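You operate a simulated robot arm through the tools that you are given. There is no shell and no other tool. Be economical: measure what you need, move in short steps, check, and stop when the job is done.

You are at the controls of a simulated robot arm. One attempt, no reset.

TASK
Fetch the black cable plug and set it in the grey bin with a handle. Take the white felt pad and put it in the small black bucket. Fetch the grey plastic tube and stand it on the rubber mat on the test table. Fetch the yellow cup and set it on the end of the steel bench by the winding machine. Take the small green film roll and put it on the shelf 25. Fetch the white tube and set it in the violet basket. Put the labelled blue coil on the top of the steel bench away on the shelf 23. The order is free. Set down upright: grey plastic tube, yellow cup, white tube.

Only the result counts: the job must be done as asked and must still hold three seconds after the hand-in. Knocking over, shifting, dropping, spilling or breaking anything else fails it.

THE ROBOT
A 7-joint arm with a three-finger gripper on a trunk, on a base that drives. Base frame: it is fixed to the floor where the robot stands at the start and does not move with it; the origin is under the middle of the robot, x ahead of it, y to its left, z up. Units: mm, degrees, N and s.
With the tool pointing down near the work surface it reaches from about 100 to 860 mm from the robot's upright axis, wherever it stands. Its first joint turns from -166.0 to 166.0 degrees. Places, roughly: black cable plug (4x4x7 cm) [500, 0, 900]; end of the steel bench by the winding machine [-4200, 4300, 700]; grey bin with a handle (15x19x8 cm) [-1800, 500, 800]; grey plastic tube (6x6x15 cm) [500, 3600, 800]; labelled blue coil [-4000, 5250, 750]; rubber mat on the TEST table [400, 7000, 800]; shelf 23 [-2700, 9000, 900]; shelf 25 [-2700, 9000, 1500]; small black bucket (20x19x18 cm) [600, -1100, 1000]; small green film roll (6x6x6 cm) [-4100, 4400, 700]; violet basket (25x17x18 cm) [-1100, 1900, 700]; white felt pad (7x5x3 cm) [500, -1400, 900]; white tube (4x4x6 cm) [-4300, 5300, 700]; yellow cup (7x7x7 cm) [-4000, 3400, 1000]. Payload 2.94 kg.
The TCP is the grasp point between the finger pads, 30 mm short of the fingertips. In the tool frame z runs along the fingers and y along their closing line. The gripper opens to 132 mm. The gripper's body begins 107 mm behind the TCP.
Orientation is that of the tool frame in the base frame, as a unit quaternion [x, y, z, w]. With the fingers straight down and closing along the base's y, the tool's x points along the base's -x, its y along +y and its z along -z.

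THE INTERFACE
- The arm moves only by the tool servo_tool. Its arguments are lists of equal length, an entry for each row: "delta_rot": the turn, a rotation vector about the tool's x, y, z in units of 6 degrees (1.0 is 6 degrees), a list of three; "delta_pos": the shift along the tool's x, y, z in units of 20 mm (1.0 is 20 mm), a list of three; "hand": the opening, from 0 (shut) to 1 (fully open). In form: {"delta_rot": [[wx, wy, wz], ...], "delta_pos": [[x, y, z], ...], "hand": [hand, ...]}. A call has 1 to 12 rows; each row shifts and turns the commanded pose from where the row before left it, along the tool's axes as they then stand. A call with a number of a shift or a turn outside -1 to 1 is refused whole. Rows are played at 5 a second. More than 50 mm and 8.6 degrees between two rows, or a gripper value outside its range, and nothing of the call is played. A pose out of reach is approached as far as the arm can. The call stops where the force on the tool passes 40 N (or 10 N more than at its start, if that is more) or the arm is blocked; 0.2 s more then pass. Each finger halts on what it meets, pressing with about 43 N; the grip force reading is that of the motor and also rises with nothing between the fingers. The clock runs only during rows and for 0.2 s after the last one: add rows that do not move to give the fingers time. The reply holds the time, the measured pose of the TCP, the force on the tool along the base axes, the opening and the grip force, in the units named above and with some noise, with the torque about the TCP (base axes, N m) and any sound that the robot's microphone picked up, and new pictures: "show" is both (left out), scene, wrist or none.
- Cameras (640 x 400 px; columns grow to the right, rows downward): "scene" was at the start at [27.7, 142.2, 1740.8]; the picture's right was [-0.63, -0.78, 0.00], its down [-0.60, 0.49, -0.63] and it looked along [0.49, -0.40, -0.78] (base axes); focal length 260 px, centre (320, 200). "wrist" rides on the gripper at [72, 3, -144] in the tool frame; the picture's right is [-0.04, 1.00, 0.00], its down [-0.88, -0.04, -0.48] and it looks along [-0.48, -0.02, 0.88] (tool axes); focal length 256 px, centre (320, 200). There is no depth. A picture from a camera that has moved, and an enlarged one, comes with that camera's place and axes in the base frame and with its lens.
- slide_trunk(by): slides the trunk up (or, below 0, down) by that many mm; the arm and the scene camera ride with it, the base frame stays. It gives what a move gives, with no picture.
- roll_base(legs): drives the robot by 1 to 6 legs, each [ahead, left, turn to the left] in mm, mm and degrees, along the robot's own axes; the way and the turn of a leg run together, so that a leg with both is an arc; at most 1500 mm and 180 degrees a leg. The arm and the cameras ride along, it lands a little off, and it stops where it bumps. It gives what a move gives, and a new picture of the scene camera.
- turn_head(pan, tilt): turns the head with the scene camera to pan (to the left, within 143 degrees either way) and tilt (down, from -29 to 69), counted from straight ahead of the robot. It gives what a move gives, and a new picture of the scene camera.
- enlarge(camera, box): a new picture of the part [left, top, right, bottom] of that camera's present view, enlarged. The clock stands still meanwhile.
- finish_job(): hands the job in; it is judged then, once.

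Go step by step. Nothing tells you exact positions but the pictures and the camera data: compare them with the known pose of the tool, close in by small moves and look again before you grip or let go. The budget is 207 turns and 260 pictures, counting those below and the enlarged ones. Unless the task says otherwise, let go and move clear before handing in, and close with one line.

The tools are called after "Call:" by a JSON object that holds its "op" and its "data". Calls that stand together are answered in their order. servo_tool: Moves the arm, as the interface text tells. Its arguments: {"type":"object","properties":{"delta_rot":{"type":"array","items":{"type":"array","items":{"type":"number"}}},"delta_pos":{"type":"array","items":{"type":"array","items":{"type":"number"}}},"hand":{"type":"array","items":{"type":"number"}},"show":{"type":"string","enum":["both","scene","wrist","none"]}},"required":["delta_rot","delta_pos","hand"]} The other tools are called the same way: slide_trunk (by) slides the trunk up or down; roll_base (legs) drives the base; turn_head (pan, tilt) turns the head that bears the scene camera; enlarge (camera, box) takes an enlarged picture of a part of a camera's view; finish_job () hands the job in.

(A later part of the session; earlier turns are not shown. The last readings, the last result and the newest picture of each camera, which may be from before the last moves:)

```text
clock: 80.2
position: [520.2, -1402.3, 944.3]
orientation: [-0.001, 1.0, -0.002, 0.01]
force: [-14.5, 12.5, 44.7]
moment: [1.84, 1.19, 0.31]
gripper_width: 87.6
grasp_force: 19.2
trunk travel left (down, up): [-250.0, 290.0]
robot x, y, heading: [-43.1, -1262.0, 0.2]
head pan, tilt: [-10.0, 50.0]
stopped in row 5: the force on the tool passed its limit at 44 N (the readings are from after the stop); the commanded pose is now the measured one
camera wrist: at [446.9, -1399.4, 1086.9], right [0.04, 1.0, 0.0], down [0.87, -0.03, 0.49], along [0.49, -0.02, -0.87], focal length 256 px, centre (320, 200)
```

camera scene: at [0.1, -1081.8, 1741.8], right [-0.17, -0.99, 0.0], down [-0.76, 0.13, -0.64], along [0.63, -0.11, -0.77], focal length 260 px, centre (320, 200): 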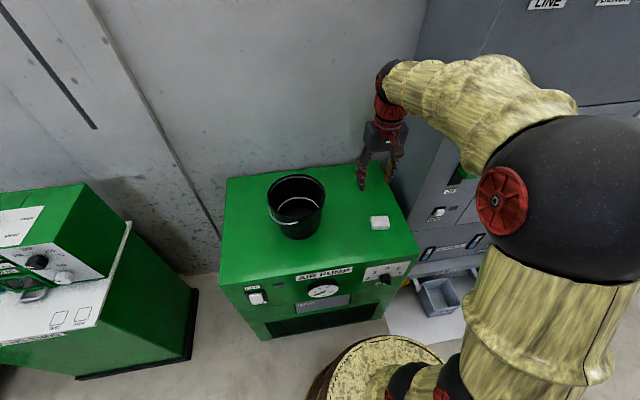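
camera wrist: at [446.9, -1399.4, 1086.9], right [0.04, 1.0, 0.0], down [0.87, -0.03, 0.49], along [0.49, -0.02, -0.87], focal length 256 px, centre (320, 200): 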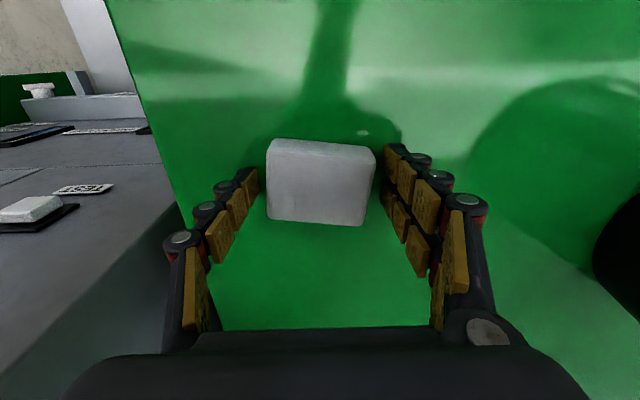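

The fingertips touched the machine top (≈914). I lift a few mm and close on the pad.

Call:
{"op": "servo_tool", "data": {"delta_rot": [[0, 0, 0], [0, 0, 0], [0, 0, 0], [0, 0, 0], [0, 0, 0], [0, 0, 0]], "delta_pos": [[0, 0, -0.25], [0, 0, 0], [0, 0, 0], [0, 0, 0], [0, 0, 0], [0, 0, 0]], "hand": [0.7, 0.5, 0.3, 0.2, 0.2, 0.2], "show": "none"}}

Call:
{"op": "servo_tool", "data": {"delta_rot": [[0, 0, 0], [0, 0, 0], [0, 0, 0], [0, 0, 0], [0, 0, 0], [0, 0, 0]], "delta_pos": [[0, 0, -0.2], [0, 0, -0.3], [0, 0, -0.5], [0, 0, -0.8], [0, 0, -1], [0, 0, -1]], "hand": [0.2, 0.2, 0.2, 0.2, 0.2, 0.2], "show": "both"}}

```text
clock: 81.6
position: [521.4, -1401.8, 948.3]
orientation: [-0.001, 1.0, -0.001, 0.01]
force: [0.5, 28.0, 41.9]
moment: [2.4, 0.93, -0.57]
gripper_width: 68.8
grasp_force: 33.2
trunk travel left (down, up): [-250.0, 290.0]
robot x, y, heading: [-42.6, -1259.2, 0.2]
head pan, tilt: [-10.0, 50.0]
```

```text
clock: 83.0
position: [521.5, -1402.6, 1021.1]
orientation: [-0.001, 1.0, -0.001, 0.006]
force: [0.0, -0.2, 0.5]
moment: [-0.02, 0.03, 0.02]
gripper_width: 66.9
grasp_force: 43.2
trunk travel left (down, up): [-250.0, 290.0]
robot x, y, heading: [-45.7, -1261.0, 0.0]
head pan, tilt: [-10.0, 50.0]
camera scene: at [-1.0, -1082.1, 1741.9], right [-0.17, -0.99, 0.0], down [-0.75, 0.13, -0.64], along [0.63, -0.11, -0.77], focal length 260 px, centre (320, 200)
camera wrist: at [447.6, -1400.7, 1163.4], right [0.04, 1.0, 0.0], down [0.87, -0.04, 0.49], along [0.49, -0.02, -0.87], focal length 256 px, centre (320, 200)
```

scene: 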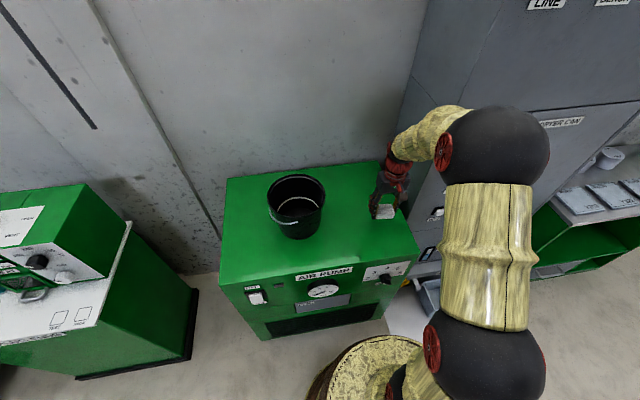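
wrist: 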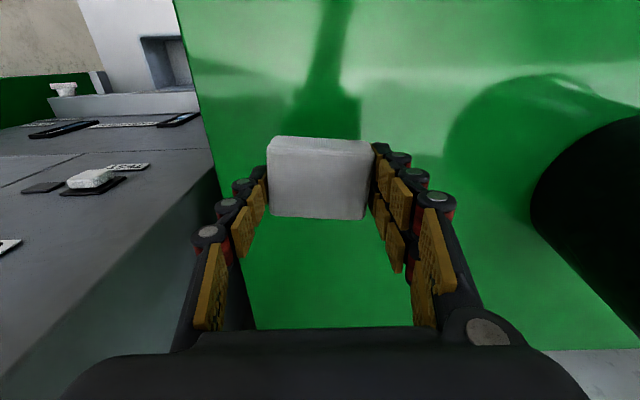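

Pad held. I lift over the bucket rim (≈1094) and move above the bucket at about [580,-1102].

Call:
{"op": "servo_tool", "data": {"delta_rot": [[0, 0, 0], [0, 0, 0], [0, 0, 0], [0, 0, 0], [0, 0, 0], [0, 0, 0], [0, 0, 0], [0, 0, 0], [0, 0, 0], [0, 0, 0], [0, 0, 0], [0, 0, 0]], "delta_pos": [[0, 0, -1], [0, 0, -1], [0, 0, -1], [0, 0, -1], [0, 0, -1], [0, 0, -1], [0, 0, -1], [0, 0, -1], [0, 1, -0.5], [0, 1, 0], [0, 1, 0], [0, 1, 0]], "hand": [0.2, 0.2, 0.2, 0.2, 0.2, 0.2, 0.2, 0.2, 0.2, 0.2, 0.2, 0.2], "show": "none"}}

Call:
{"op": "servo_tool", "data": {"delta_rot": [[0, 0, 0], [0, 0, 0], [0, 0, 0], [0, 0, 0], [0, 0, 0], [0, 0, 0], [0, 0, 0], [0, 0, 0], [0, 0, 0], [0, 0, 0], [0, 0, 0]], "delta_pos": [[-0.25, 1, 0], [-0.25, 1, 0], [-0.25, 1, 0], [-0.25, 1, 0], [-0.25, 1, 0], [-0.25, 1, 0], [-0.25, 1, 0], [-0.25, 1, 0], [-0.25, 1, 0], [-0.25, 1, 0], [-0.25, 1, 0]], "hand": [0.2, 0.2, 0.2, 0.2, 0.2, 0.2, 0.2, 0.2, 0.2, 0.2, 0.2], "show": "both"}}

```text
clock: 85.6
position: [518.5, -1324.3, 1190.1]
orientation: [-0.001, 1.0, -0.002, 0.007]
force: [-0.5, -1.0, 0.0]
moment: [0.03, 0.04, -0.02]
gripper_width: 65.8
grasp_force: 42.7
trunk travel left (down, up): [-250.0, 290.0]
robot x, y, heading: [-43.8, -1263.2, -0.3]
head pan, tilt: [-10.0, 50.0]
```

```text
clock: 88.0
position: [573.9, -1103.0, 1191.9]
orientation: [-0.001, 1.0, 0.0, 0.006]
force: [-0.5, 0.8, 0.5]
moment: [-0.03, 0.0, -0.02]
gripper_width: 64.7
grasp_force: 43.0
trunk travel left (down, up): [-250.0, 290.0]
robot x, y, heading: [-42.7, -1257.5, 0.2]
head pan, tilt: [-10.0, 50.0]
camera scene: at [-0.7, -1081.6, 1741.8], right [-0.17, -0.99, 0.0], down [-0.75, 0.13, -0.64], along [0.63, -0.11, -0.77], focal length 260 px, centre (320, 200)
camera wrist: at [500.2, -1100.7, 1334.2], right [0.04, 1.0, 0.0], down [0.87, -0.04, 0.49], along [0.49, -0.02, -0.87], focal length 256 px, centre (320, 200)
```

scene: 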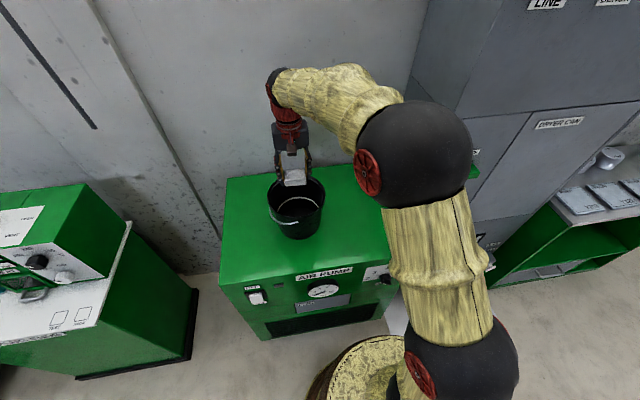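
wrist: 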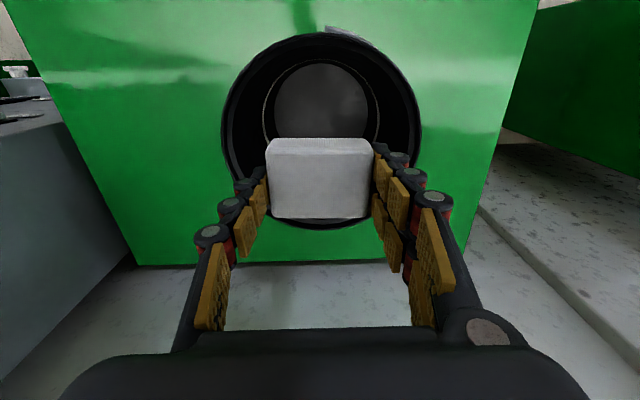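

The bucket centre is near [561,-1103]. I shift 12 mm back and lower the pad inside.

Call:
{"op": "servo_tool", "data": {"delta_rot": [[0, 0, 0], [0, 0, 0], [0, 0, 0], [0, 0, 0], [0, 0, 0], [0, 0, 0], [0, 0, 0], [0, 0, 0], [0, 0, 0], [0, 0, 0], [0, 0, 0]], "delta_pos": [[0.6, 0, 0.4], [0, 0, 1], [0, 0, 1], [0, 0, 1], [0, 0, 1], [0, 0, 1], [0, 0, 1], [0, 0, 1], [0, 0, 1], [0, 0, 1], [0, 0, 0.9]], "hand": [0.2, 0.2, 0.2, 0.2, 0.2, 0.2, 0.2, 0.2, 0.2, 0.2, 0.2], "show": "wrist"}}

Call:
{"op": "servo_tool", "data": {"delta_rot": [[0, 0, 0], [0, 0, 0], [0, 0, 0]], "delta_pos": [[0, 0, 0], [0, 0, 0], [0, 0, 0]], "hand": [0.65, 0.65, 0.65], "show": "wrist"}}

```text
clock: 90.4
position: [565.7, -1103.2, 987.4]
orientation: [-0.001, 1.0, 0.0, 0.006]
force: [1.0, 0.2, -0.8]
moment: [-0.02, -0.04, -0.02]
gripper_width: 64.5
grasp_force: 43.4
trunk travel left (down, up): [-250.0, 290.0]
robot x, y, heading: [-47.4, -1254.1, 0.3]
head pan, tilt: [-10.0, 50.0]
camera wrist: at [493.0, -1100.9, 1128.8], right [0.04, 1.0, 0.0], down [0.87, -0.04, 0.49], along [0.49, -0.02, -0.87], focal length 256 px, centre (320, 200)
```

wrist: 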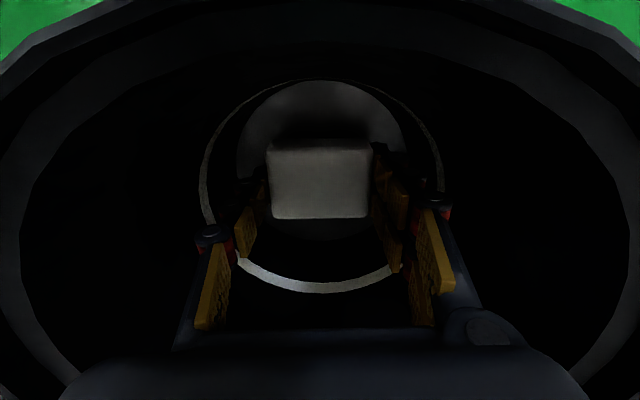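

```text
clock: 91.2
position: [566.1, -1104.3, 986.5]
orientation: [-0.001, 1.0, 0.0, 0.007]
force: [-0.4, 0.5, 0.0]
moment: [-0.01, -0.04, -0.01]
gripper_width: 86.0
grasp_force: 0.0
trunk travel left (down, up): [-250.0, 290.0]
robot x, y, heading: [-44.7, -1256.6, 0.2]
head pan, tilt: [-10.0, 50.0]
camera wrist: at [492.7, -1100.9, 1128.8], right [0.04, 1.0, 0.0], down [0.87, -0.04, 0.49], along [0.49, -0.02, -0.87], focal length 256 px, centre (320, 200)
```

wrist: 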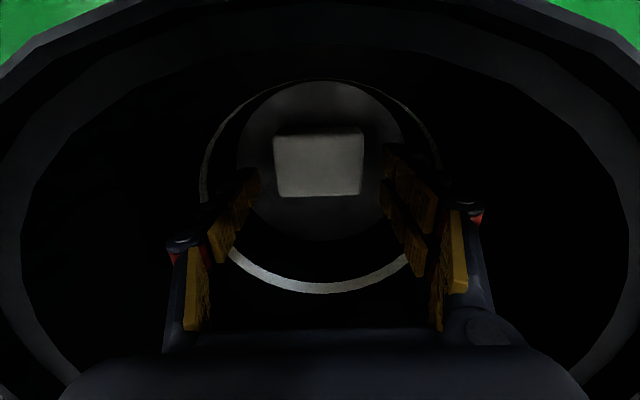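

The pad lies in the bucket. I rise out, retract, and drive along to the grey tube near [500,3600].

Call:
{"op": "servo_tool", "data": {"delta_rot": [[0, 0, 0], [0, 0, 0], [0, 0, 0], [0, 0, 0], [0, 0, 0], [0, 0, 0], [0, 0, 0], [0, 0, 0], [0, 0, 0], [0, 0, 0], [0, 0, 0], [0, 0, 0]], "delta_pos": [[0, 0, -1], [0, 0, -1], [0, 0, -1], [0, 0, -1], [0, 0, -1], [0, 0, -1], [0, 0, -1], [0, 0, -1], [0, 0, -1], [0, 0, -1], [0, 0, -1], [0, 0, -1]], "hand": [0.65, 0.65, 0.65, 0.65, 0.65, 0.65, 0.65, 0.65, 0.65, 0.65, 0.65, 0.65], "show": "wrist"}}

Call:
{"op": "servo_tool", "data": {"delta_rot": [[0, 0, 0], [0, 0, 0], [0, 0, 0], [0, 0, 0], [0, 0, 0], [0, 0, 0], [0, 0, 0], [0, 0, 0], [0, 0, 0], [0, 0, 0]], "delta_pos": [[1, 0, 0], [1, 0, 0], [1, 0, 0], [1, 0, 0], [1, 0, 0], [1, 0, 0], [1, 0, 0], [1, 0, 0], [1, 0, 0], [1, 0, 0]], "hand": [0.65, 0.65, 0.65, 0.65, 0.65, 0.65, 0.65, 0.65, 0.65, 0.65], "show": "none"}}

Call:
{"op": "roll_base", "data": {"legs": [[-320, 0, 0], [0, 1500, 0], [0, 1500, 0], [0, 1500, 0], [0, 200, 0]]}}

```text
clock: 93.8
position: [559.2, -1102.4, 1224.7]
orientation: [-0.001, 1.0, -0.001, 0.007]
force: [0.9, 0.9, -0.6]
moment: [-0.01, -0.02, -0.02]
gripper_width: 85.9
grasp_force: 0.0
trunk travel left (down, up): [-250.0, 290.0]
robot x, y, heading: [-43.1, -1259.9, 0.0]
head pan, tilt: [-10.0, 50.0]
camera wrist: at [486.6, -1100.4, 1366.9], right [0.04, 1.0, 0.0], down [0.87, -0.04, 0.49], along [0.49, -0.02, -0.87], focal length 256 px, centre (320, 200)
```

wrist: 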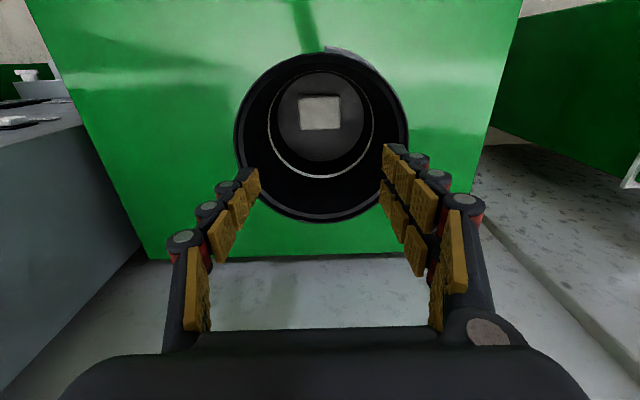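

```text
clock: 96.0
position: [361.3, -1102.6, 1221.6]
orientation: [0.0, 1.0, -0.001, 0.006]
force: [-0.1, 0.3, -0.6]
moment: [0.02, 0.01, -0.02]
gripper_width: 85.9
grasp_force: 0.1
trunk travel left (down, up): [-250.0, 290.0]
robot x, y, heading: [-44.6, -1260.7, 0.1]
head pan, tilt: [-10.0, 50.0]
```

```text
clock: 120.5
position: [-102.4, 3627.5, 1221.0]
orientation: [-0.021, 1.0, -0.001, 0.007]
force: [0.2, -0.2, -0.5]
moment: [-0.01, 0.01, 0.01]
gripper_width: 85.9
grasp_force: 0.1
trunk travel left (down, up): [-250.0, 290.0]
robot x, y, heading: [-502.3, 3458.0, 2.4]
head pan, tilt: [-10.0, 50.0]
camera scene: at [-465.7, 3633.7, 1741.8], right [-0.13, -0.99, 0.0], down [-0.76, 0.1, -0.64], along [0.64, -0.09, -0.77], focal length 260 px, centre (320, 200)
```

scene: 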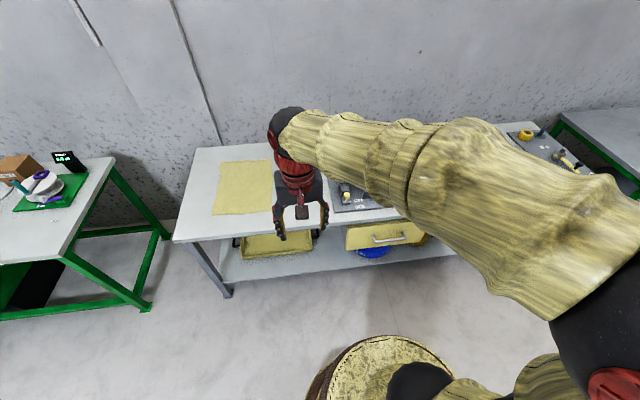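

I see the table with a yellow sheet; the arm hides part of it. I drive 320 mm closer and look with the wrist camera.

Call:
{"op": "roll_base", "data": {"legs": [[310, 0, -2.4]]}}

Call:
{"op": "enlarge", "data": {"camera": "wrist", "box": [0, 0, 640, 400]}}

```text
clock: 122.6
position: [210.8, 3618.9, 1220.6]
orientation: [-0.003, 1.0, -0.001, 0.006]
force: [0.0, 0.2, 0.3]
moment: [0.0, 0.04, 0.02]
gripper_width: 85.9
grasp_force: 0.0
trunk travel left (down, up): [-250.0, 290.0]
robot x, y, heading: [-193.5, 3458.4, 0.4]
head pan, tilt: [-10.0, 50.0]
camera scene: at [-150.7, 3638.5, 1741.8], right [-0.17, -0.99, 0.0], down [-0.76, 0.13, -0.64], along [0.63, -0.11, -0.77], focal length 260 px, centre (320, 200)
```

scene: 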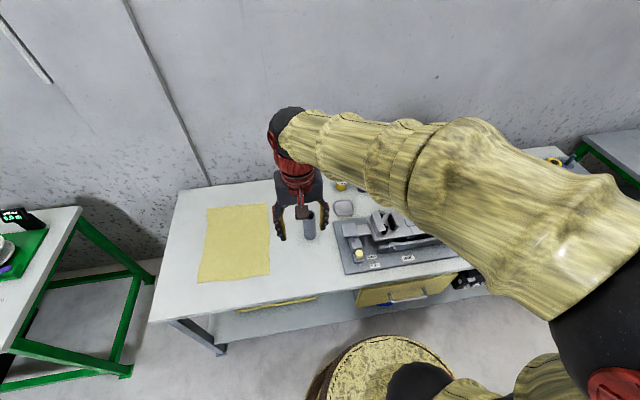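

```text
1.00 times, centred on (320, 200) of wrist (not enlarged: the box is as wide or as high as the picture)
camera zoom: at [138.5, 3622.0, 1363.5], right [0.04, 1.0, 0.0], down [0.87, -0.03, 0.49], along [0.49, -0.02, -0.87], focal length 256 px, centre (320, 200)
```

zoom: 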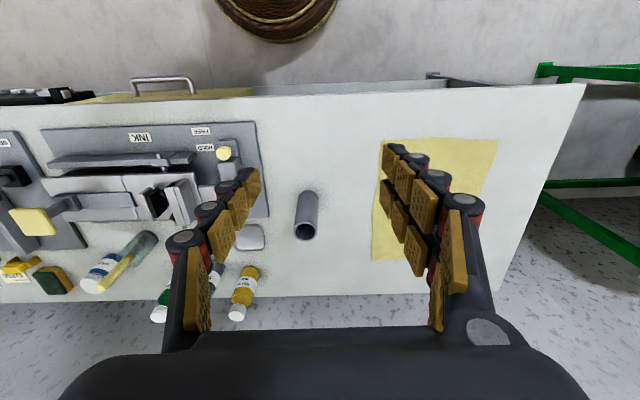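

The grey tube stands near [480,3580]. I move closer for a better fix.

Call:
{"op": "servo_tool", "data": {"delta_rot": [[0, 0, 0], [0, 0, 0], [0, 0, 0], [0, 0, 0], [0, 0, 0], [0, 0, 0], [0, 0, 0], [0, 0, 0], [0, 0, 0], [0, 0, 0], [0, 0, 0], [0, 0, 0]], "delta_pos": [[-1, -0.17, 0.4], [-1, -0.17, 0.4], [-1, -0.17, 0.4], [-1, -0.17, 0.4], [-1, -0.17, 0.4], [-1, -0.17, 0.4], [-1, -0.17, 0.4], [-1, -0.17, 0.4], [-1, -0.17, 0.4], [-1, -0.17, 0.4], [-1, -0.17, 0.4], [-1, -0.17, 0.4]], "hand": [0.75, 0.75, 0.75, 0.75, 0.75, 0.75, 0.75, 0.75, 0.75, 0.75, 0.75, 0.75], "show": "both"}}

```text
clock: 125.2
position: [455.3, 3578.6, 1127.0]
orientation: [-0.003, 1.0, -0.001, 0.006]
force: [1.4, -0.2, -0.9]
moment: [-0.01, 0.03, -0.01]
gripper_width: 99.0
grasp_force: 0.1
trunk travel left (down, up): [-250.0, 290.0]
robot x, y, heading: [-195.4, 3460.9, 0.6]
head pan, tilt: [-10.0, 50.0]
camera scene: at [-150.7, 3638.5, 1741.8], right [-0.17, -0.99, 0.0], down [-0.76, 0.13, -0.64], along [0.63, -0.11, -0.77], focal length 260 px, centre (320, 200)
camera wrist: at [381.7, 3580.8, 1270.1], right [0.04, 1.0, 0.0], down [0.87, -0.03, 0.49], along [0.49, -0.02, -0.87], focal length 256 px, centre (320, 200)
```

scene: 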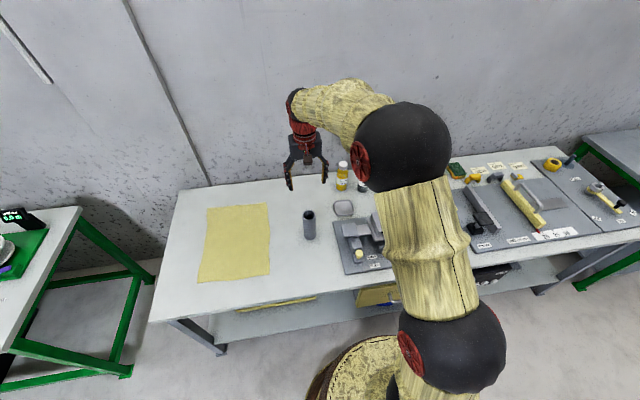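
wrist: 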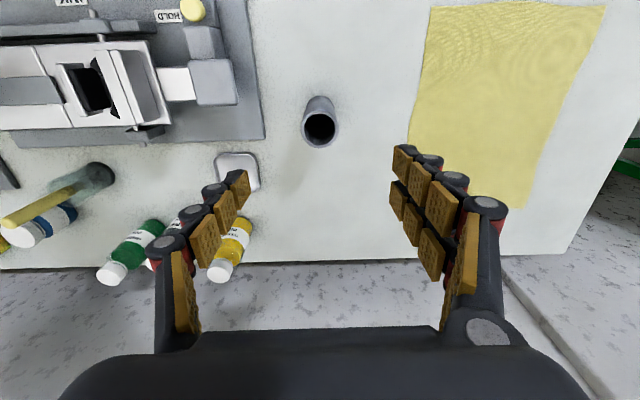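

Tube top centre is at [471,3575,908], table at ≈758. I descend around it.

Call:
{"op": "servo_tool", "data": {"delta_rot": [[0, 0, 0], [0, 0, 0], [0, 0, 0], [0, 0, 0], [0, 0, 0], [0, 0, 0], [0, 0, 0], [0, 0, 0], [0, 0, 0], [0, 0, 0], [0, 0, 0], [0, 0, 0]], "delta_pos": [[-0.4, -0.1, 1], [-0.4, -0.1, 1], [0, 0, 1], [0, 0, 1], [0, 0, 1], [0, 0, 1], [0, 0, 1], [0, 0, 1], [0, 0, 1], [0, 0, 1], [0, 0, 1], [0, 0, 1]], "hand": [0.75, 0.75, 0.75, 0.75, 0.75, 0.75, 0.75, 0.75, 0.75, 0.75, 0.75, 0.75], "show": "wrist"}}

```text
clock: 127.8
position: [471.4, 3573.9, 886.6]
orientation: [-0.003, 1.0, -0.001, 0.007]
force: [-0.1, -0.3, -0.5]
moment: [0.01, 0.0, 0.03]
gripper_width: 98.9
grasp_force: 0.1
trunk travel left (down, up): [-250.0, 290.0]
robot x, y, heading: [-200.5, 3462.2, 0.2]
head pan, tilt: [-10.0, 50.0]
camera wrist: at [399.3, 3577.2, 1029.8], right [0.04, 1.0, 0.0], down [0.87, -0.03, 0.49], along [0.49, -0.02, -0.87], focal length 256 px, centre (320, 200)
```

wrist: 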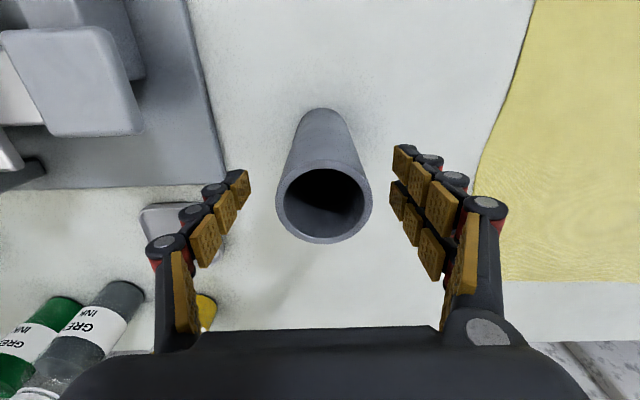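

Tube is centred. Lower a bit more, grip, and lift gently.

Call:
{"op": "servo_tool", "data": {"delta_rot": [[0, 0, 0], [0, 0, 0], [0, 0, 0], [0, 0, 0], [0, 0, 0], [0, 0, 0], [0, 0, 0], [0, 0, 0]], "delta_pos": [[0, 0, 0.5], [0, 0, 0.4], [0, 0, 0], [0, 0, 0], [0, 0, 0], [0, 0, 0], [0, 0, 0], [0, 0, 0]], "hand": [0.75, 0.75, 0.6, 0.45, 0.35, 0.3, 0.3, 0.3], "show": "none"}}

Call:
{"op": "servo_tool", "data": {"delta_rot": [[0, 0, 0], [0, 0, 0], [0, 0, 0], [0, 0, 0], [0, 0, 0], [0, 0, 0]], "delta_pos": [[0, 0, -0.2], [0, 0, -0.2], [0, 0, -0.4], [0, 0, -0.6], [0, 0, -0.8], [0, 0, -1]], "hand": [0.3, 0.3, 0.3, 0.3, 0.3, 0.3], "show": "wrist"}}

```text
clock: 129.6
position: [472.1, 3576.6, 870.1]
orientation: [-0.002, 1.0, -0.001, 0.006]
force: [0.1, -0.4, -0.1]
moment: [-0.01, 0.01, 0.0]
gripper_width: 52.6
grasp_force: 36.1
trunk travel left (down, up): [-250.0, 290.0]
robot x, y, heading: [-193.5, 3462.2, 0.5]
head pan, tilt: [-10.0, 50.0]
```

```text
clock: 131.0
position: [470.3, 3576.8, 934.9]
orientation: [-0.003, 1.0, -0.001, 0.005]
force: [-0.3, 0.3, -1.2]
moment: [-0.01, -0.01, 0.01]
gripper_width: 52.3
grasp_force: 43.1
trunk travel left (down, up): [-250.0, 290.0]
robot x, y, heading: [-197.2, 3462.1, 0.4]
head pan, tilt: [-10.0, 50.0]
camera wrist: at [397.3, 3578.6, 1077.2], right [0.04, 1.0, 0.0], down [0.87, -0.03, 0.49], along [0.49, -0.02, -0.87], focal length 256 px, centre (320, 200)
```

wrist: 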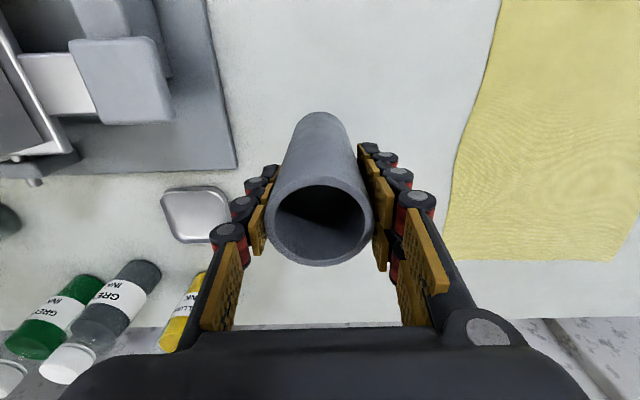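

Tube held. I lift, retract and drive toward the TEST table near y=7000.

Call:
{"op": "servo_tool", "data": {"delta_rot": [[0, 0, 0], [0, 0, 0], [0, 0, 0], [0, 0, 0], [0, 0, 0], [0, 0, 0], [0, 0, 0], [0, 0, 0], [0, 0, 0], [0, 0, 0], [0, 0, 0], [0, 0, 0]], "delta_pos": [[0, 0, -1], [0, 0, -1], [0, 0, -1], [0, 0, -1], [0.5, 0, -1], [0.7, 0, -1], [0.7, 0, -1], [0.7, 0, -1], [0.7, 0, -1], [0.7, 0, -1], [0.7, 0, -1], [0.7, 0, -1]], "hand": [0.3, 0.3, 0.3, 0.3, 0.3, 0.3, 0.3, 0.3, 0.3, 0.3, 0.3, 0.3], "show": "none"}}

Call:
{"op": "roll_base", "data": {"legs": [[-250, 0, 0], [0, 1200, 0], [0, 1150, 0], [0, 1150, 0]]}}

```text
clock: 133.6
position: [359.6, 3572.5, 1174.2]
orientation: [-0.002, 1.0, -0.001, 0.007]
force: [-0.5, 0.3, -0.5]
moment: [0.01, 0.02, -0.03]
gripper_width: 52.5
grasp_force: 42.9
trunk travel left (down, up): [-250.0, 290.0]
robot x, y, heading: [-196.2, 3457.1, 0.3]
head pan, tilt: [-10.0, 50.0]
```

```text
clock: 152.0
position: [-64.8, 7093.9, 1173.5]
orientation: [-0.025, 1.0, -0.001, 0.006]
force: [0.2, -0.3, -0.6]
moment: [-0.04, -0.01, 0.01]
gripper_width: 52.3
grasp_force: 43.3
trunk travel left (down, up): [-250.0, 290.0]
robot x, y, heading: [-613.5, 6959.7, 2.9]
head pan, tilt: [-10.0, 50.0]
camera scene: at [-579.8, 7136.9, 1741.8], right [-0.13, -0.99, 0.0], down [-0.76, 0.1, -0.64], along [0.64, -0.08, -0.77], focal length 260 px, centre (320, 200)
```

scene: 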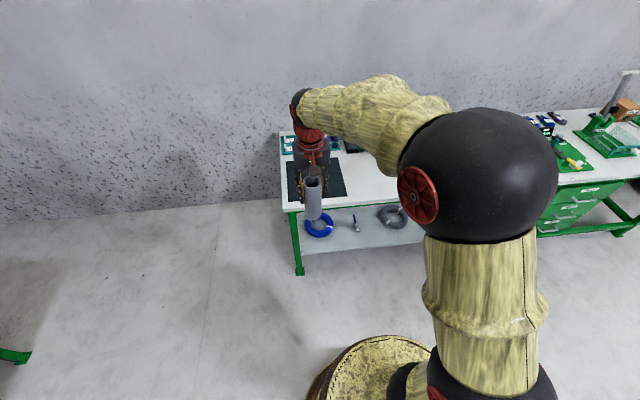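

The black mat is on the TEST table near [340,7020]. I drive 400 mm closer.

Call:
{"op": "roll_base", "data": {"legs": [[400, 0, -2.9]]}}

Call:
{"op": "enlarge", "data": {"camera": "wrist", "box": [0, 0, 640, 400]}}

```text
clock: 154.6
position: [350.6, 7071.2, 1173.4]
orientation: [0.005, 1.0, 0.0, 0.007]
force: [0.6, -0.2, -0.1]
moment: [-0.02, -0.02, -0.01]
gripper_width: 52.5
grasp_force: 43.1
trunk travel left (down, up): [-250.0, 290.0]
robot x, y, heading: [-207.7, 6964.5, -0.3]
head pan, tilt: [-10.0, 50.0]
camera scene: at [-160.8, 7142.4, 1741.8], right [-0.18, -0.98, 0.0], down [-0.75, 0.14, -0.64], along [0.63, -0.12, -0.77], focal length 260 px, centre (320, 200)
```

scene: 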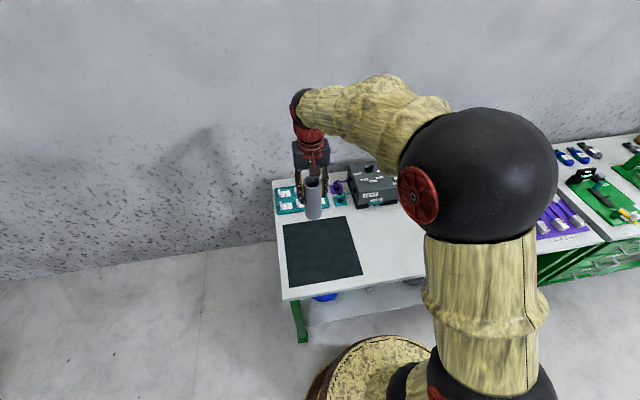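

```text
1.00 times, centred on (320, 200) of wrist (not enlarged: the box is as wide or as high as the picture)
camera zoom: at [277.2, 7074.1, 1315.5], right [0.05, 1.0, 0.0], down [0.87, -0.04, 0.49], along [0.49, -0.03, -0.87], focal length 256 px, centre (320, 200)
```

zoom: 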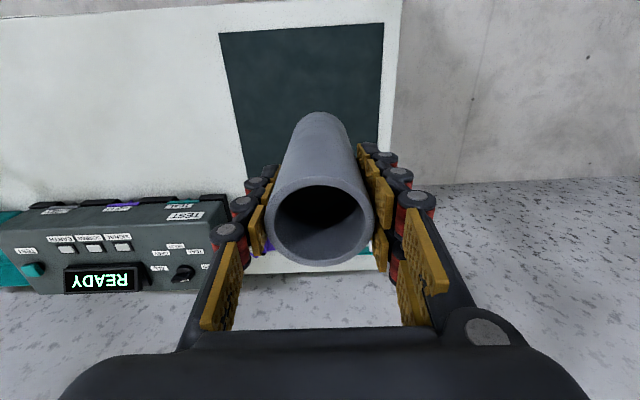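

Mat centre ≈ [352,7038]. I lower the tube toward it.

Call:
{"op": "servo_tool", "data": {"delta_rot": [[0, 0, 0], [0, 0, 0], [0, 0, 0], [0, 0, 0], [0, 0, 0], [0, 0, 0], [0, 0, 0], [0, 0, 0], [0, 0, 0], [0, 0, 0], [0, 0, 0], [0, 0, 0]], "delta_pos": [[0, -0.4, 1], [0, -0.4, 1], [0, -0.4, 1], [0, -0.4, 1], [0, 0, 1], [0, 0, 1], [0, 0, 1], [0, 0, 1], [0, 0, 1], [0, 0, 1], [0, 0, 1], [0, 0, 0.6]], "hand": [0.3, 0.3, 0.3, 0.3, 0.3, 0.3, 0.3, 0.3, 0.3, 0.3, 0.3, 0.3], "show": "both"}}

```text
clock: 157.2
position: [352.9, 7038.2, 942.4]
orientation: [0.004, 1.0, -0.001, 0.007]
force: [0.8, -0.5, -0.4]
moment: [0.02, 0.01, -0.01]
gripper_width: 52.4
grasp_force: 42.5
trunk travel left (down, up): [-250.0, 290.0]
robot x, y, heading: [-207.4, 6967.7, -0.6]
head pan, tilt: [-10.0, 50.0]
camera scene: at [-161.1, 7142.4, 1741.9], right [-0.18, -0.98, 0.0], down [-0.75, 0.14, -0.64], along [0.63, -0.12, -0.77], focal length 260 px, centre (320, 200)
camera wrist: at [279.3, 7041.5, 1084.3], right [0.05, 1.0, 0.0], down [0.87, -0.04, 0.49], along [0.49, -0.03, -0.87], focal length 256 px, centre (320, 200)
```

scene: 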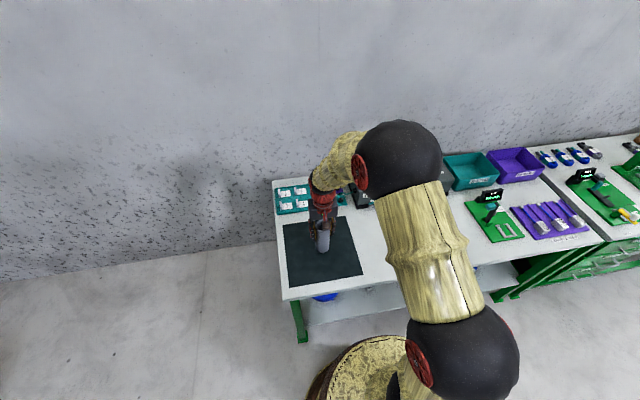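
wrist: 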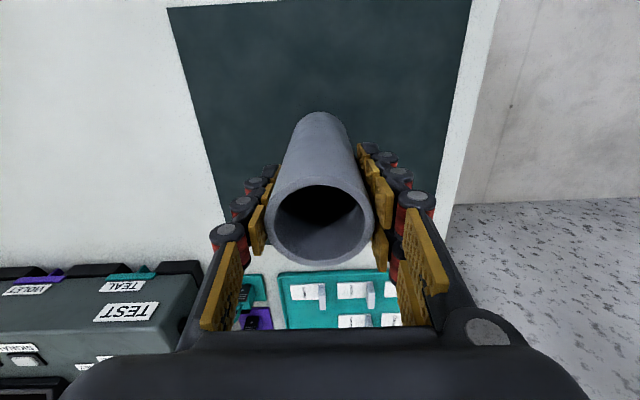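

Over the mat. I lower until contact.

Call:
{"op": "servo_tool", "data": {"delta_rot": [[0, 0, 0], [0, 0, 0], [0, 0, 0], [0, 0, 0], [0, 0, 0], [0, 0, 0], [0, 0, 0], [0, 0, 0], [0, 0, 0], [0, 0, 0]], "delta_pos": [[0, 0, 0.6], [0, 0, 0.6], [0, 0, 0.5], [0, 0, 0.3], [0, 0, 0.2], [0, 0, 0.2], [0, 0, 0.2], [0, 0, 0.2], [0, 0, 0.2], [0, 0, 0.2]], "hand": [0.3, 0.3, 0.3, 0.3, 0.3, 0.3, 0.3, 0.3, 0.3, 0.3], "show": "none"}}

```text
clock: 159.3
position: [352.1, 7037.3, 875.4]
orientation: [0.004, 1.0, -0.002, 0.005]
force: [-2.3, -0.8, 4.1]
moment: [-0.07, 0.36, -0.02]
gripper_width: 52.5
grasp_force: 23.7
trunk travel left (down, up): [-250.0, 290.0]
robot x, y, heading: [-206.0, 6968.6, -0.6]
head pan, tilt: [-10.0, 50.0]
```

Contact reached. Releasing and rising straight up.

Call:
{"op": "servo_tool", "data": {"delta_rot": [[0, 0, 0], [0, 0, 0], [0, 0, 0], [0, 0, 0], [0, 0, 0]], "delta_pos": [[0, 0, 0], [0, 0, 0], [0, 0, 0], [0, 0, 0], [0, 0, 0]], "hand": [0.45, 0.6, 0.75, 0.75, 0.75], "show": "wrist"}}

Call:
{"op": "servo_tool", "data": {"delta_rot": [[0, 0, 0], [0, 0, 0], [0, 0, 0], [0, 0, 0], [0, 0, 0], [0, 0, 0], [0, 0, 0], [0, 0, 0], [0, 0, 0], [0, 0, 0], [0, 0, 0], [0, 0, 0]], "delta_pos": [[0, 0, -0.5], [0, 0, -0.8], [0, 0, -1], [0, 0, -1], [0, 0, -1], [0, 0, -1], [0, 0, -1], [0, 0, -1], [0, 0, -1], [0, 0, -1], [0, 0, -1], [0, 0, -1]], "hand": [0.75, 0.75, 0.75, 0.75, 0.75, 0.75, 0.75, 0.75, 0.75, 0.75, 0.75, 0.75], "show": "wrist"}}

```text
clock: 160.6
position: [354.5, 7037.2, 878.0]
orientation: [0.004, 1.0, -0.001, 0.006]
force: [0.4, 0.3, -0.2]
moment: [-0.03, 0.0, 0.0]
gripper_width: 99.0
grasp_force: 0.0
trunk travel left (down, up): [-250.0, 290.0]
robot x, y, heading: [-208.8, 6967.2, -0.6]
head pan, tilt: [-10.0, 50.0]
camera wrist: at [280.6, 7041.2, 1020.1], right [0.05, 1.0, 0.0], down [0.87, -0.04, 0.49], along [0.49, -0.03, -0.87], focal length 256 px, centre (320, 200)
```

wrist: 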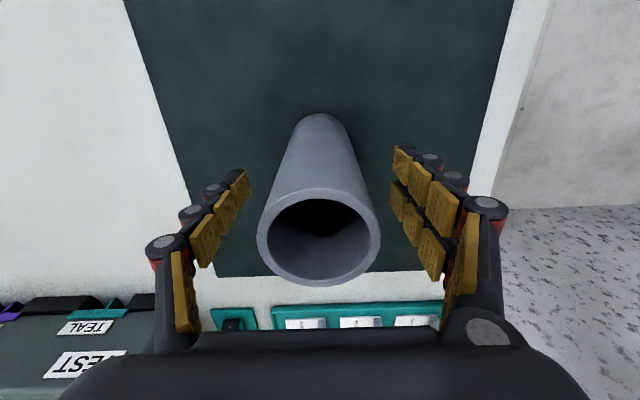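

```text
clock: 163.2
position: [350.8, 7038.6, 1102.4]
orientation: [0.004, 1.0, 0.0, 0.007]
force: [0.2, -0.2, -0.3]
moment: [0.0, -0.02, 0.0]
gripper_width: 99.1
grasp_force: 0.1
trunk travel left (down, up): [-250.0, 290.0]
robot x, y, heading: [-208.0, 6966.4, -0.5]
head pan, tilt: [-10.0, 50.0]
camera wrist: at [278.0, 7042.7, 1245.1], right [0.05, 1.0, 0.0], down [0.87, -0.04, 0.49], along [0.49, -0.03, -0.87], focal length 256 px, centre (320, 200)
```

wrist: 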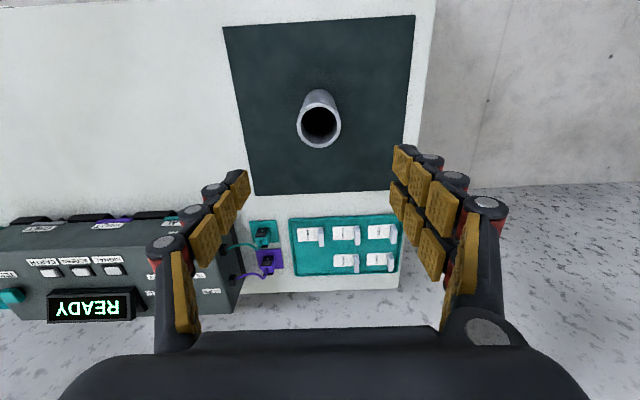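

Tube stands upright on the mat. I retract and look towards the shelves and the steel bench (left/behind).

Call:
{"op": "servo_tool", "data": {"delta_rot": [[0, 0, 0], [0, 0, 0], [0, 0, 0], [0, 0, 0], [0, 0, 0], [0, 0, 0], [0, 0, 0], [0, 0, 0], [0, 0, 0]], "delta_pos": [[1, 0, -1], [1, 0, -1], [1, 0, -1], [1, 0, -1], [1, 0, -1], [1, 0, -1], [1, 0, -1], [1, 0, 0], [1, 0, 0]], "hand": [0.75, 0.75, 0.75, 0.75, 0.75, 0.75, 0.75, 0.75, 0.75], "show": "none"}}

Call:
{"op": "turn_head", "data": {"pan": 140, "tilt": 15}}

Call:
{"op": "turn_head", "data": {"pan": 120, "tilt": 15}}

```text
clock: 165.2
position: [169.0, 7040.5, 1240.9]
orientation: [0.004, 1.0, -0.001, 0.007]
force: [0.2, -0.1, 0.9]
moment: [0.02, -0.02, 0.01]
gripper_width: 99.1
grasp_force: 0.1
trunk travel left (down, up): [-250.0, 290.0]
robot x, y, heading: [-203.8, 6962.1, -0.7]
head pan, tilt: [-10.0, 50.0]
```

```text
clock: 167.5
position: [169.8, 7040.1, 1241.9]
orientation: [0.004, 1.0, 0.0, 0.006]
force: [-0.7, 0.2, 0.9]
moment: [0.02, 0.0, -0.03]
gripper_width: 98.7
grasp_force: 0.0
trunk travel left (down, up): [-250.0, 290.0]
robot x, y, heading: [-210.0, 6967.4, -0.7]
head pan, tilt: [140.0, 15.0]
camera scene: at [-308.3, 7217.1, 1795.6], right [0.65, 0.76, 0.0], down [0.2, -0.17, -0.97], along [-0.73, 0.63, -0.26], focal length 260 px, centre (320, 200)
```

scene: 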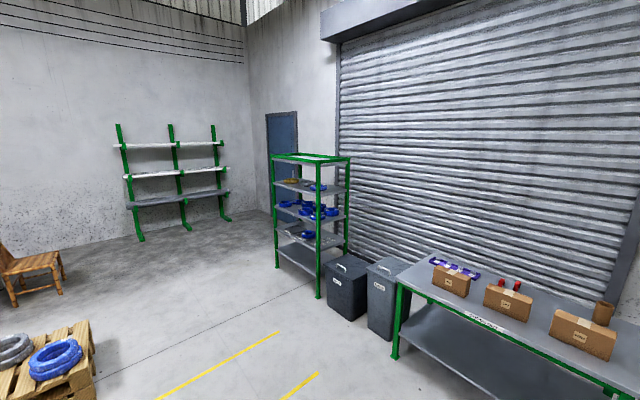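

```text
clock: 168.3
position: [168.2, 7039.1, 1240.5]
orientation: [0.004, 1.0, -0.001, 0.006]
force: [-1.7, 0.5, 0.2]
moment: [-0.01, -0.02, -0.01]
gripper_width: 99.2
grasp_force: 0.0
trunk travel left (down, up): [-250.0, 290.0]
robot x, y, heading: [-209.6, 6967.1, -0.4]
head pan, tilt: [120.0, 15.0]
camera scene: at [-283.4, 7237.6, 1795.6], right [0.87, 0.49, 0.0], down [0.13, -0.23, -0.97], along [-0.48, 0.84, -0.26], focal length 260 px, centre (320, 200)
```

scene: 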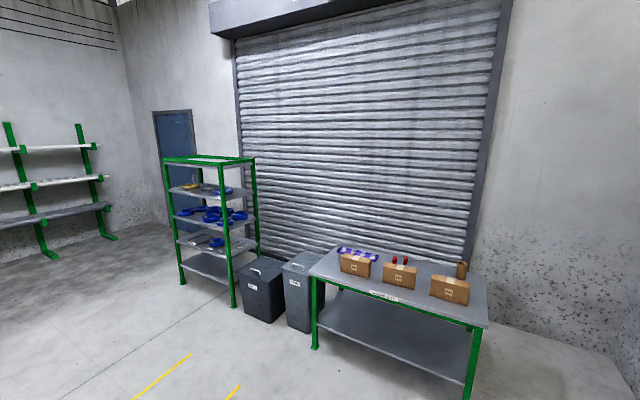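

The shelf rack with green posts is near [-2500,9000]. I enlarge it to read the shelf labels.

Call:
{"op": "turn_head", "data": {"pan": 140, "tilt": 15}}

Call:
{"op": "enlarge", "data": {"camera": "scene", "box": [256, 140, 368, 310]}}

Call:
{"op": "enlarge", "data": {"camera": "scene", "box": [260, 150, 360, 210]}}

```text
clock: 169.2
position: [168.6, 7040.4, 1241.5]
orientation: [0.004, 1.0, -0.001, 0.006]
force: [-0.2, -1.1, -0.6]
moment: [0.03, -0.02, 0.01]
gripper_width: 99.0
grasp_force: 0.0
trunk travel left (down, up): [-250.0, 290.0]
robot x, y, heading: [-204.9, 6964.4, -0.5]
head pan, tilt: [140.0, 15.0]
camera scene: at [-308.3, 7217.1, 1795.6], right [0.65, 0.76, 0.0], down [0.2, -0.17, -0.97], along [-0.73, 0.63, -0.26], focal length 260 px, centre (320, 200)
```

scene: 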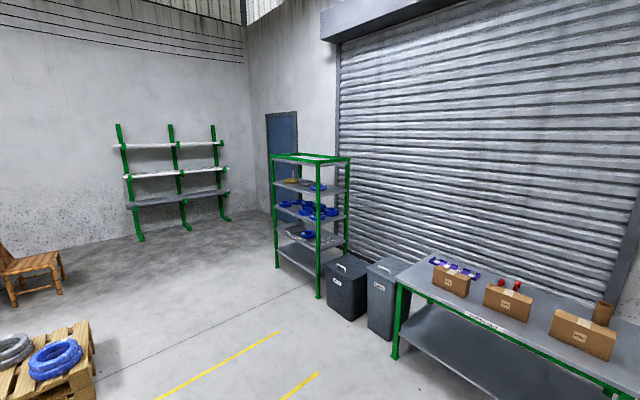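

```text
2.35 times, centred on (312, 225) of scene
camera zoom: at [-308.3, 7217.1, 1795.6], right [0.65, 0.76, 0.0], down [0.2, -0.17, -0.97], along [-0.73, 0.63, -0.26], focal length 611 px, centre (339, 141)
```

zoom: 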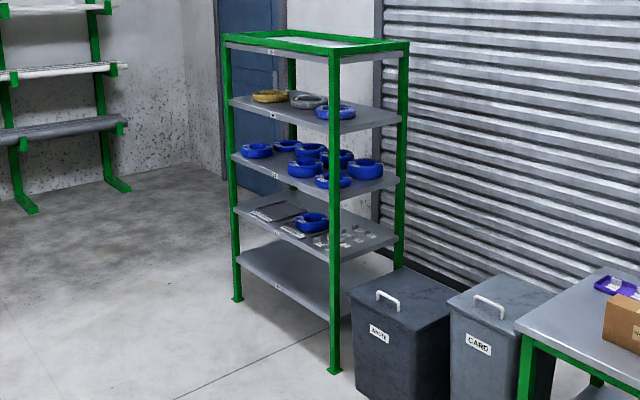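

```text
6.40 times, centred on (310, 180) of scene
camera zoom: at [-308.3, 7217.1, 1795.6], right [0.65, 0.76, 0.0], down [0.2, -0.17, -0.97], along [-0.73, 0.63, -0.26], focal length 1662 px, centre (384, 328)
```

zoom: 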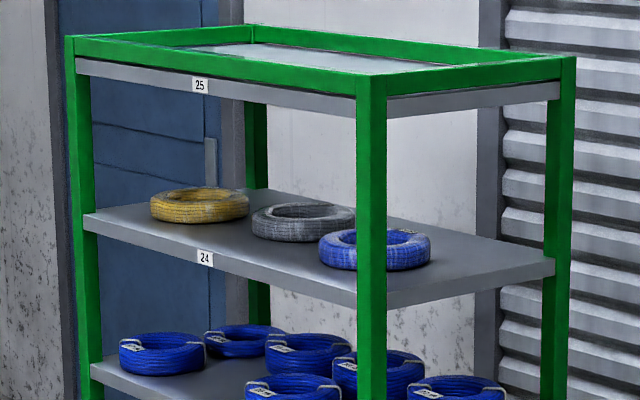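

Shelf 25 is the top, 24 below it, and 23 the third with blue coils (z≈885). Next I back off, turn around, and survey the way to the steel bench.

Call:
{"op": "roll_base", "data": {"legs": [[-300, 0, 0], [0, 0, 180]]}}

Call:
{"op": "turn_head", "data": {"pan": 35, "tilt": 18}}

```text
clock: 178.6
position: [-881.6, 6883.9, 1241.2]
orientation: [1.0, 0.009, -0.006, -0.001]
force: [-0.2, -0.6, 0.2]
moment: [0.02, -0.01, -0.02]
gripper_width: 99.2
grasp_force: 0.1
trunk travel left (down, up): [-250.0, 290.0]
robot x, y, heading: [-506.3, 6973.4, -179.0]
head pan, tilt: [140.0, 15.0]
camera scene: at [-402.5, 6720.5, 1795.6], right [-0.63, -0.78, 0.0], down [-0.2, 0.16, -0.97], along [0.75, -0.61, -0.26], focal length 260 px, centre (320, 200)
```

scene: 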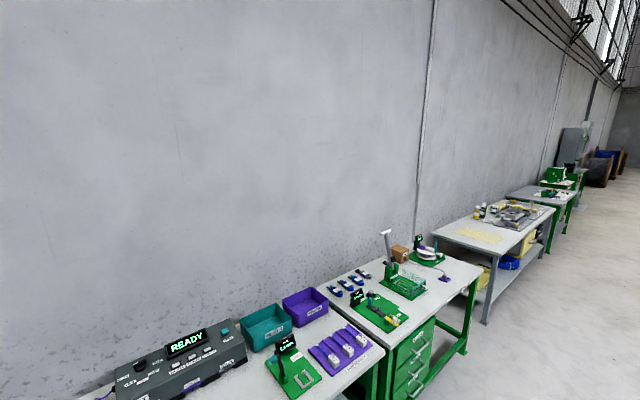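

```text
clock: 180.4
position: [-879.9, 6882.6, 1241.4]
orientation: [1.0, 0.008, -0.006, -0.001]
force: [0.2, 0.0, 0.3]
moment: [0.0, 0.03, -0.03]
gripper_width: 98.9
grasp_force: 0.2
trunk travel left (down, up): [-250.0, 290.0]
robot x, y, heading: [-505.4, 6970.2, -178.7]
head pan, tilt: [35.0, 18.0]
camera scene: at [-550.6, 6724.3, 1790.7], right [-0.59, 0.81, 0.0], down [0.25, 0.18, -0.95], along [-0.77, -0.56, -0.31], focal length 260 px, centre (320, 200)
```

scene: 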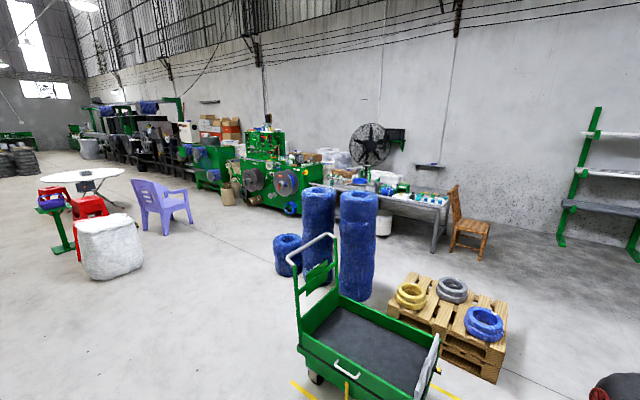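

I now know the obstacles: trolley, pallet, blue rolls, white bag. I take the lane x≈-700 then y≈3950 to reach the front of the steel bench.

Call:
{"op": "roll_base", "data": {"legs": [[200, 1500, 0], [0, 1450, 0], [1250, 0, -1.3], [1150, 0, 0]]}}

Call:
{"op": "turn_head", "data": {"pan": 0, "tilt": 30}}

Call:
{"op": "turn_head", "data": {"pan": -50, "tilt": 30}}

```text
refused: leg 1 is longer than a leg can be; nothing moved
```

```text
clock: 181.4
position: [-881.9, 6883.5, 1241.9]
orientation: [1.0, 0.009, -0.006, -0.001]
force: [0.6, 0.1, 0.3]
moment: [-0.03, 0.0, 0.02]
gripper_width: 99.1
grasp_force: 0.1
trunk travel left (down, up): [-250.0, 290.0]
robot x, y, heading: [-504.8, 6969.3, -178.8]
head pan, tilt: [0.0, 30.0]
camera scene: at [-565.6, 6777.6, 1771.4], right [-0.02, 1.0, 0.0], down [0.5, 0.01, -0.87], along [-0.87, -0.02, -0.5], focal length 260 px, centre (320, 200)
```

scene: 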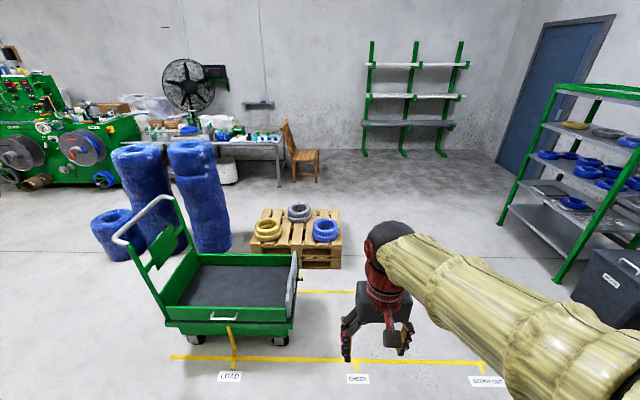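

```text
clock: 182.6
position: [-882.2, 6884.7, 1242.7]
orientation: [1.0, 0.009, -0.006, -0.001]
force: [0.2, -0.8, 0.9]
moment: [0.0, 0.01, -0.01]
gripper_width: 99.0
grasp_force: 0.1
trunk travel left (down, up): [-250.0, 290.0]
robot x, y, heading: [-505.4, 6967.5, -178.9]
head pan, tilt: [-50.0, 30.0]
camera scene: at [-534.6, 6847.4, 1771.4], right [0.75, 0.66, 0.0], down [0.33, -0.38, -0.87], along [-0.57, 0.65, -0.5], focal length 260 px, centre (320, 200)
```

scene: 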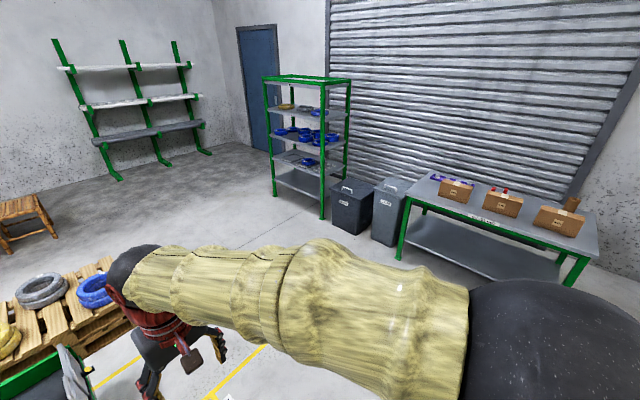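

The first leg was too long; I resend with shorter legs.

Call:
{"op": "roll_base", "data": {"legs": [[200, 1450, 0], [0, 1480, 0], [1250, 0, -1.3], [1150, 0, 0]]}}

Call:
{"op": "turn_head", "data": {"pan": -5, "tilt": 30}}

```text
clock: 208.8
position: [-3605.3, 4001.9, 1240.3]
orientation: [1.0, -0.021, -0.006, -0.001]
force: [-0.8, 0.7, 0.4]
moment: [-0.03, -0.02, 0.02]
gripper_width: 99.2
grasp_force: 0.0
trunk travel left (down, up): [-250.0, 290.0]
robot x, y, heading: [-3222.2, 4068.5, 177.6]
head pan, tilt: [-50.0, 30.0]
camera scene: at [-3261.8, 3944.4, 1771.4], right [0.79, 0.61, 0.0], down [0.31, -0.4, -0.87], along [-0.53, 0.69, -0.5], focal length 260 px, centre (320, 200)
```

scene: 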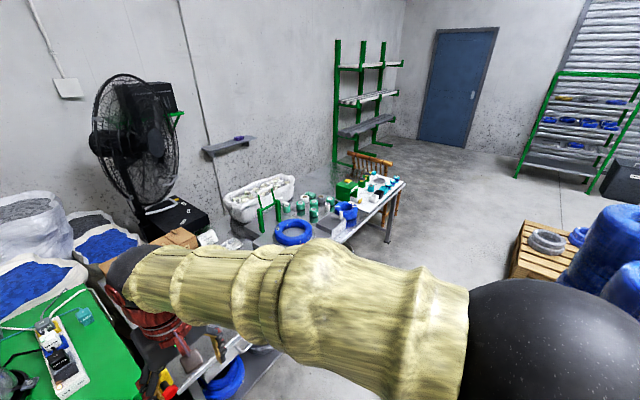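

```text
clock: 209.9
position: [-3606.1, 4001.7, 1240.6]
orientation: [1.0, -0.021, -0.007, -0.001]
force: [-0.7, -1.0, -0.2]
moment: [0.05, 0.0, -0.02]
gripper_width: 99.2
grasp_force: 0.1
trunk travel left (down, up): [-250.0, 290.0]
robot x, y, heading: [-3227.8, 4064.6, 177.5]
head pan, tilt: [-5.0, 30.0]
camera scene: at [-3296.1, 3884.5, 1771.4], right [0.13, 0.99, 0.0], down [0.5, -0.06, -0.87], along [-0.86, 0.11, -0.5], focal length 260 px, centre (320, 200)
```

scene: 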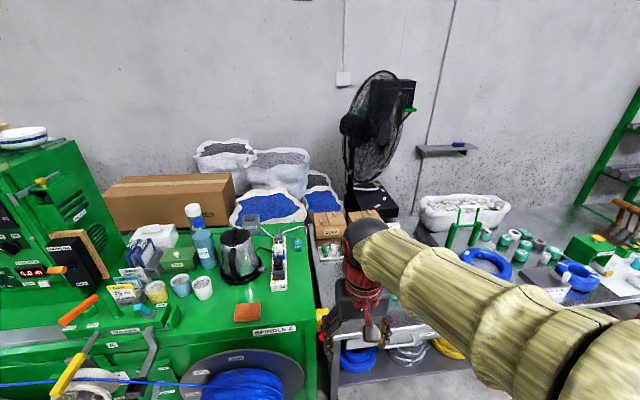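

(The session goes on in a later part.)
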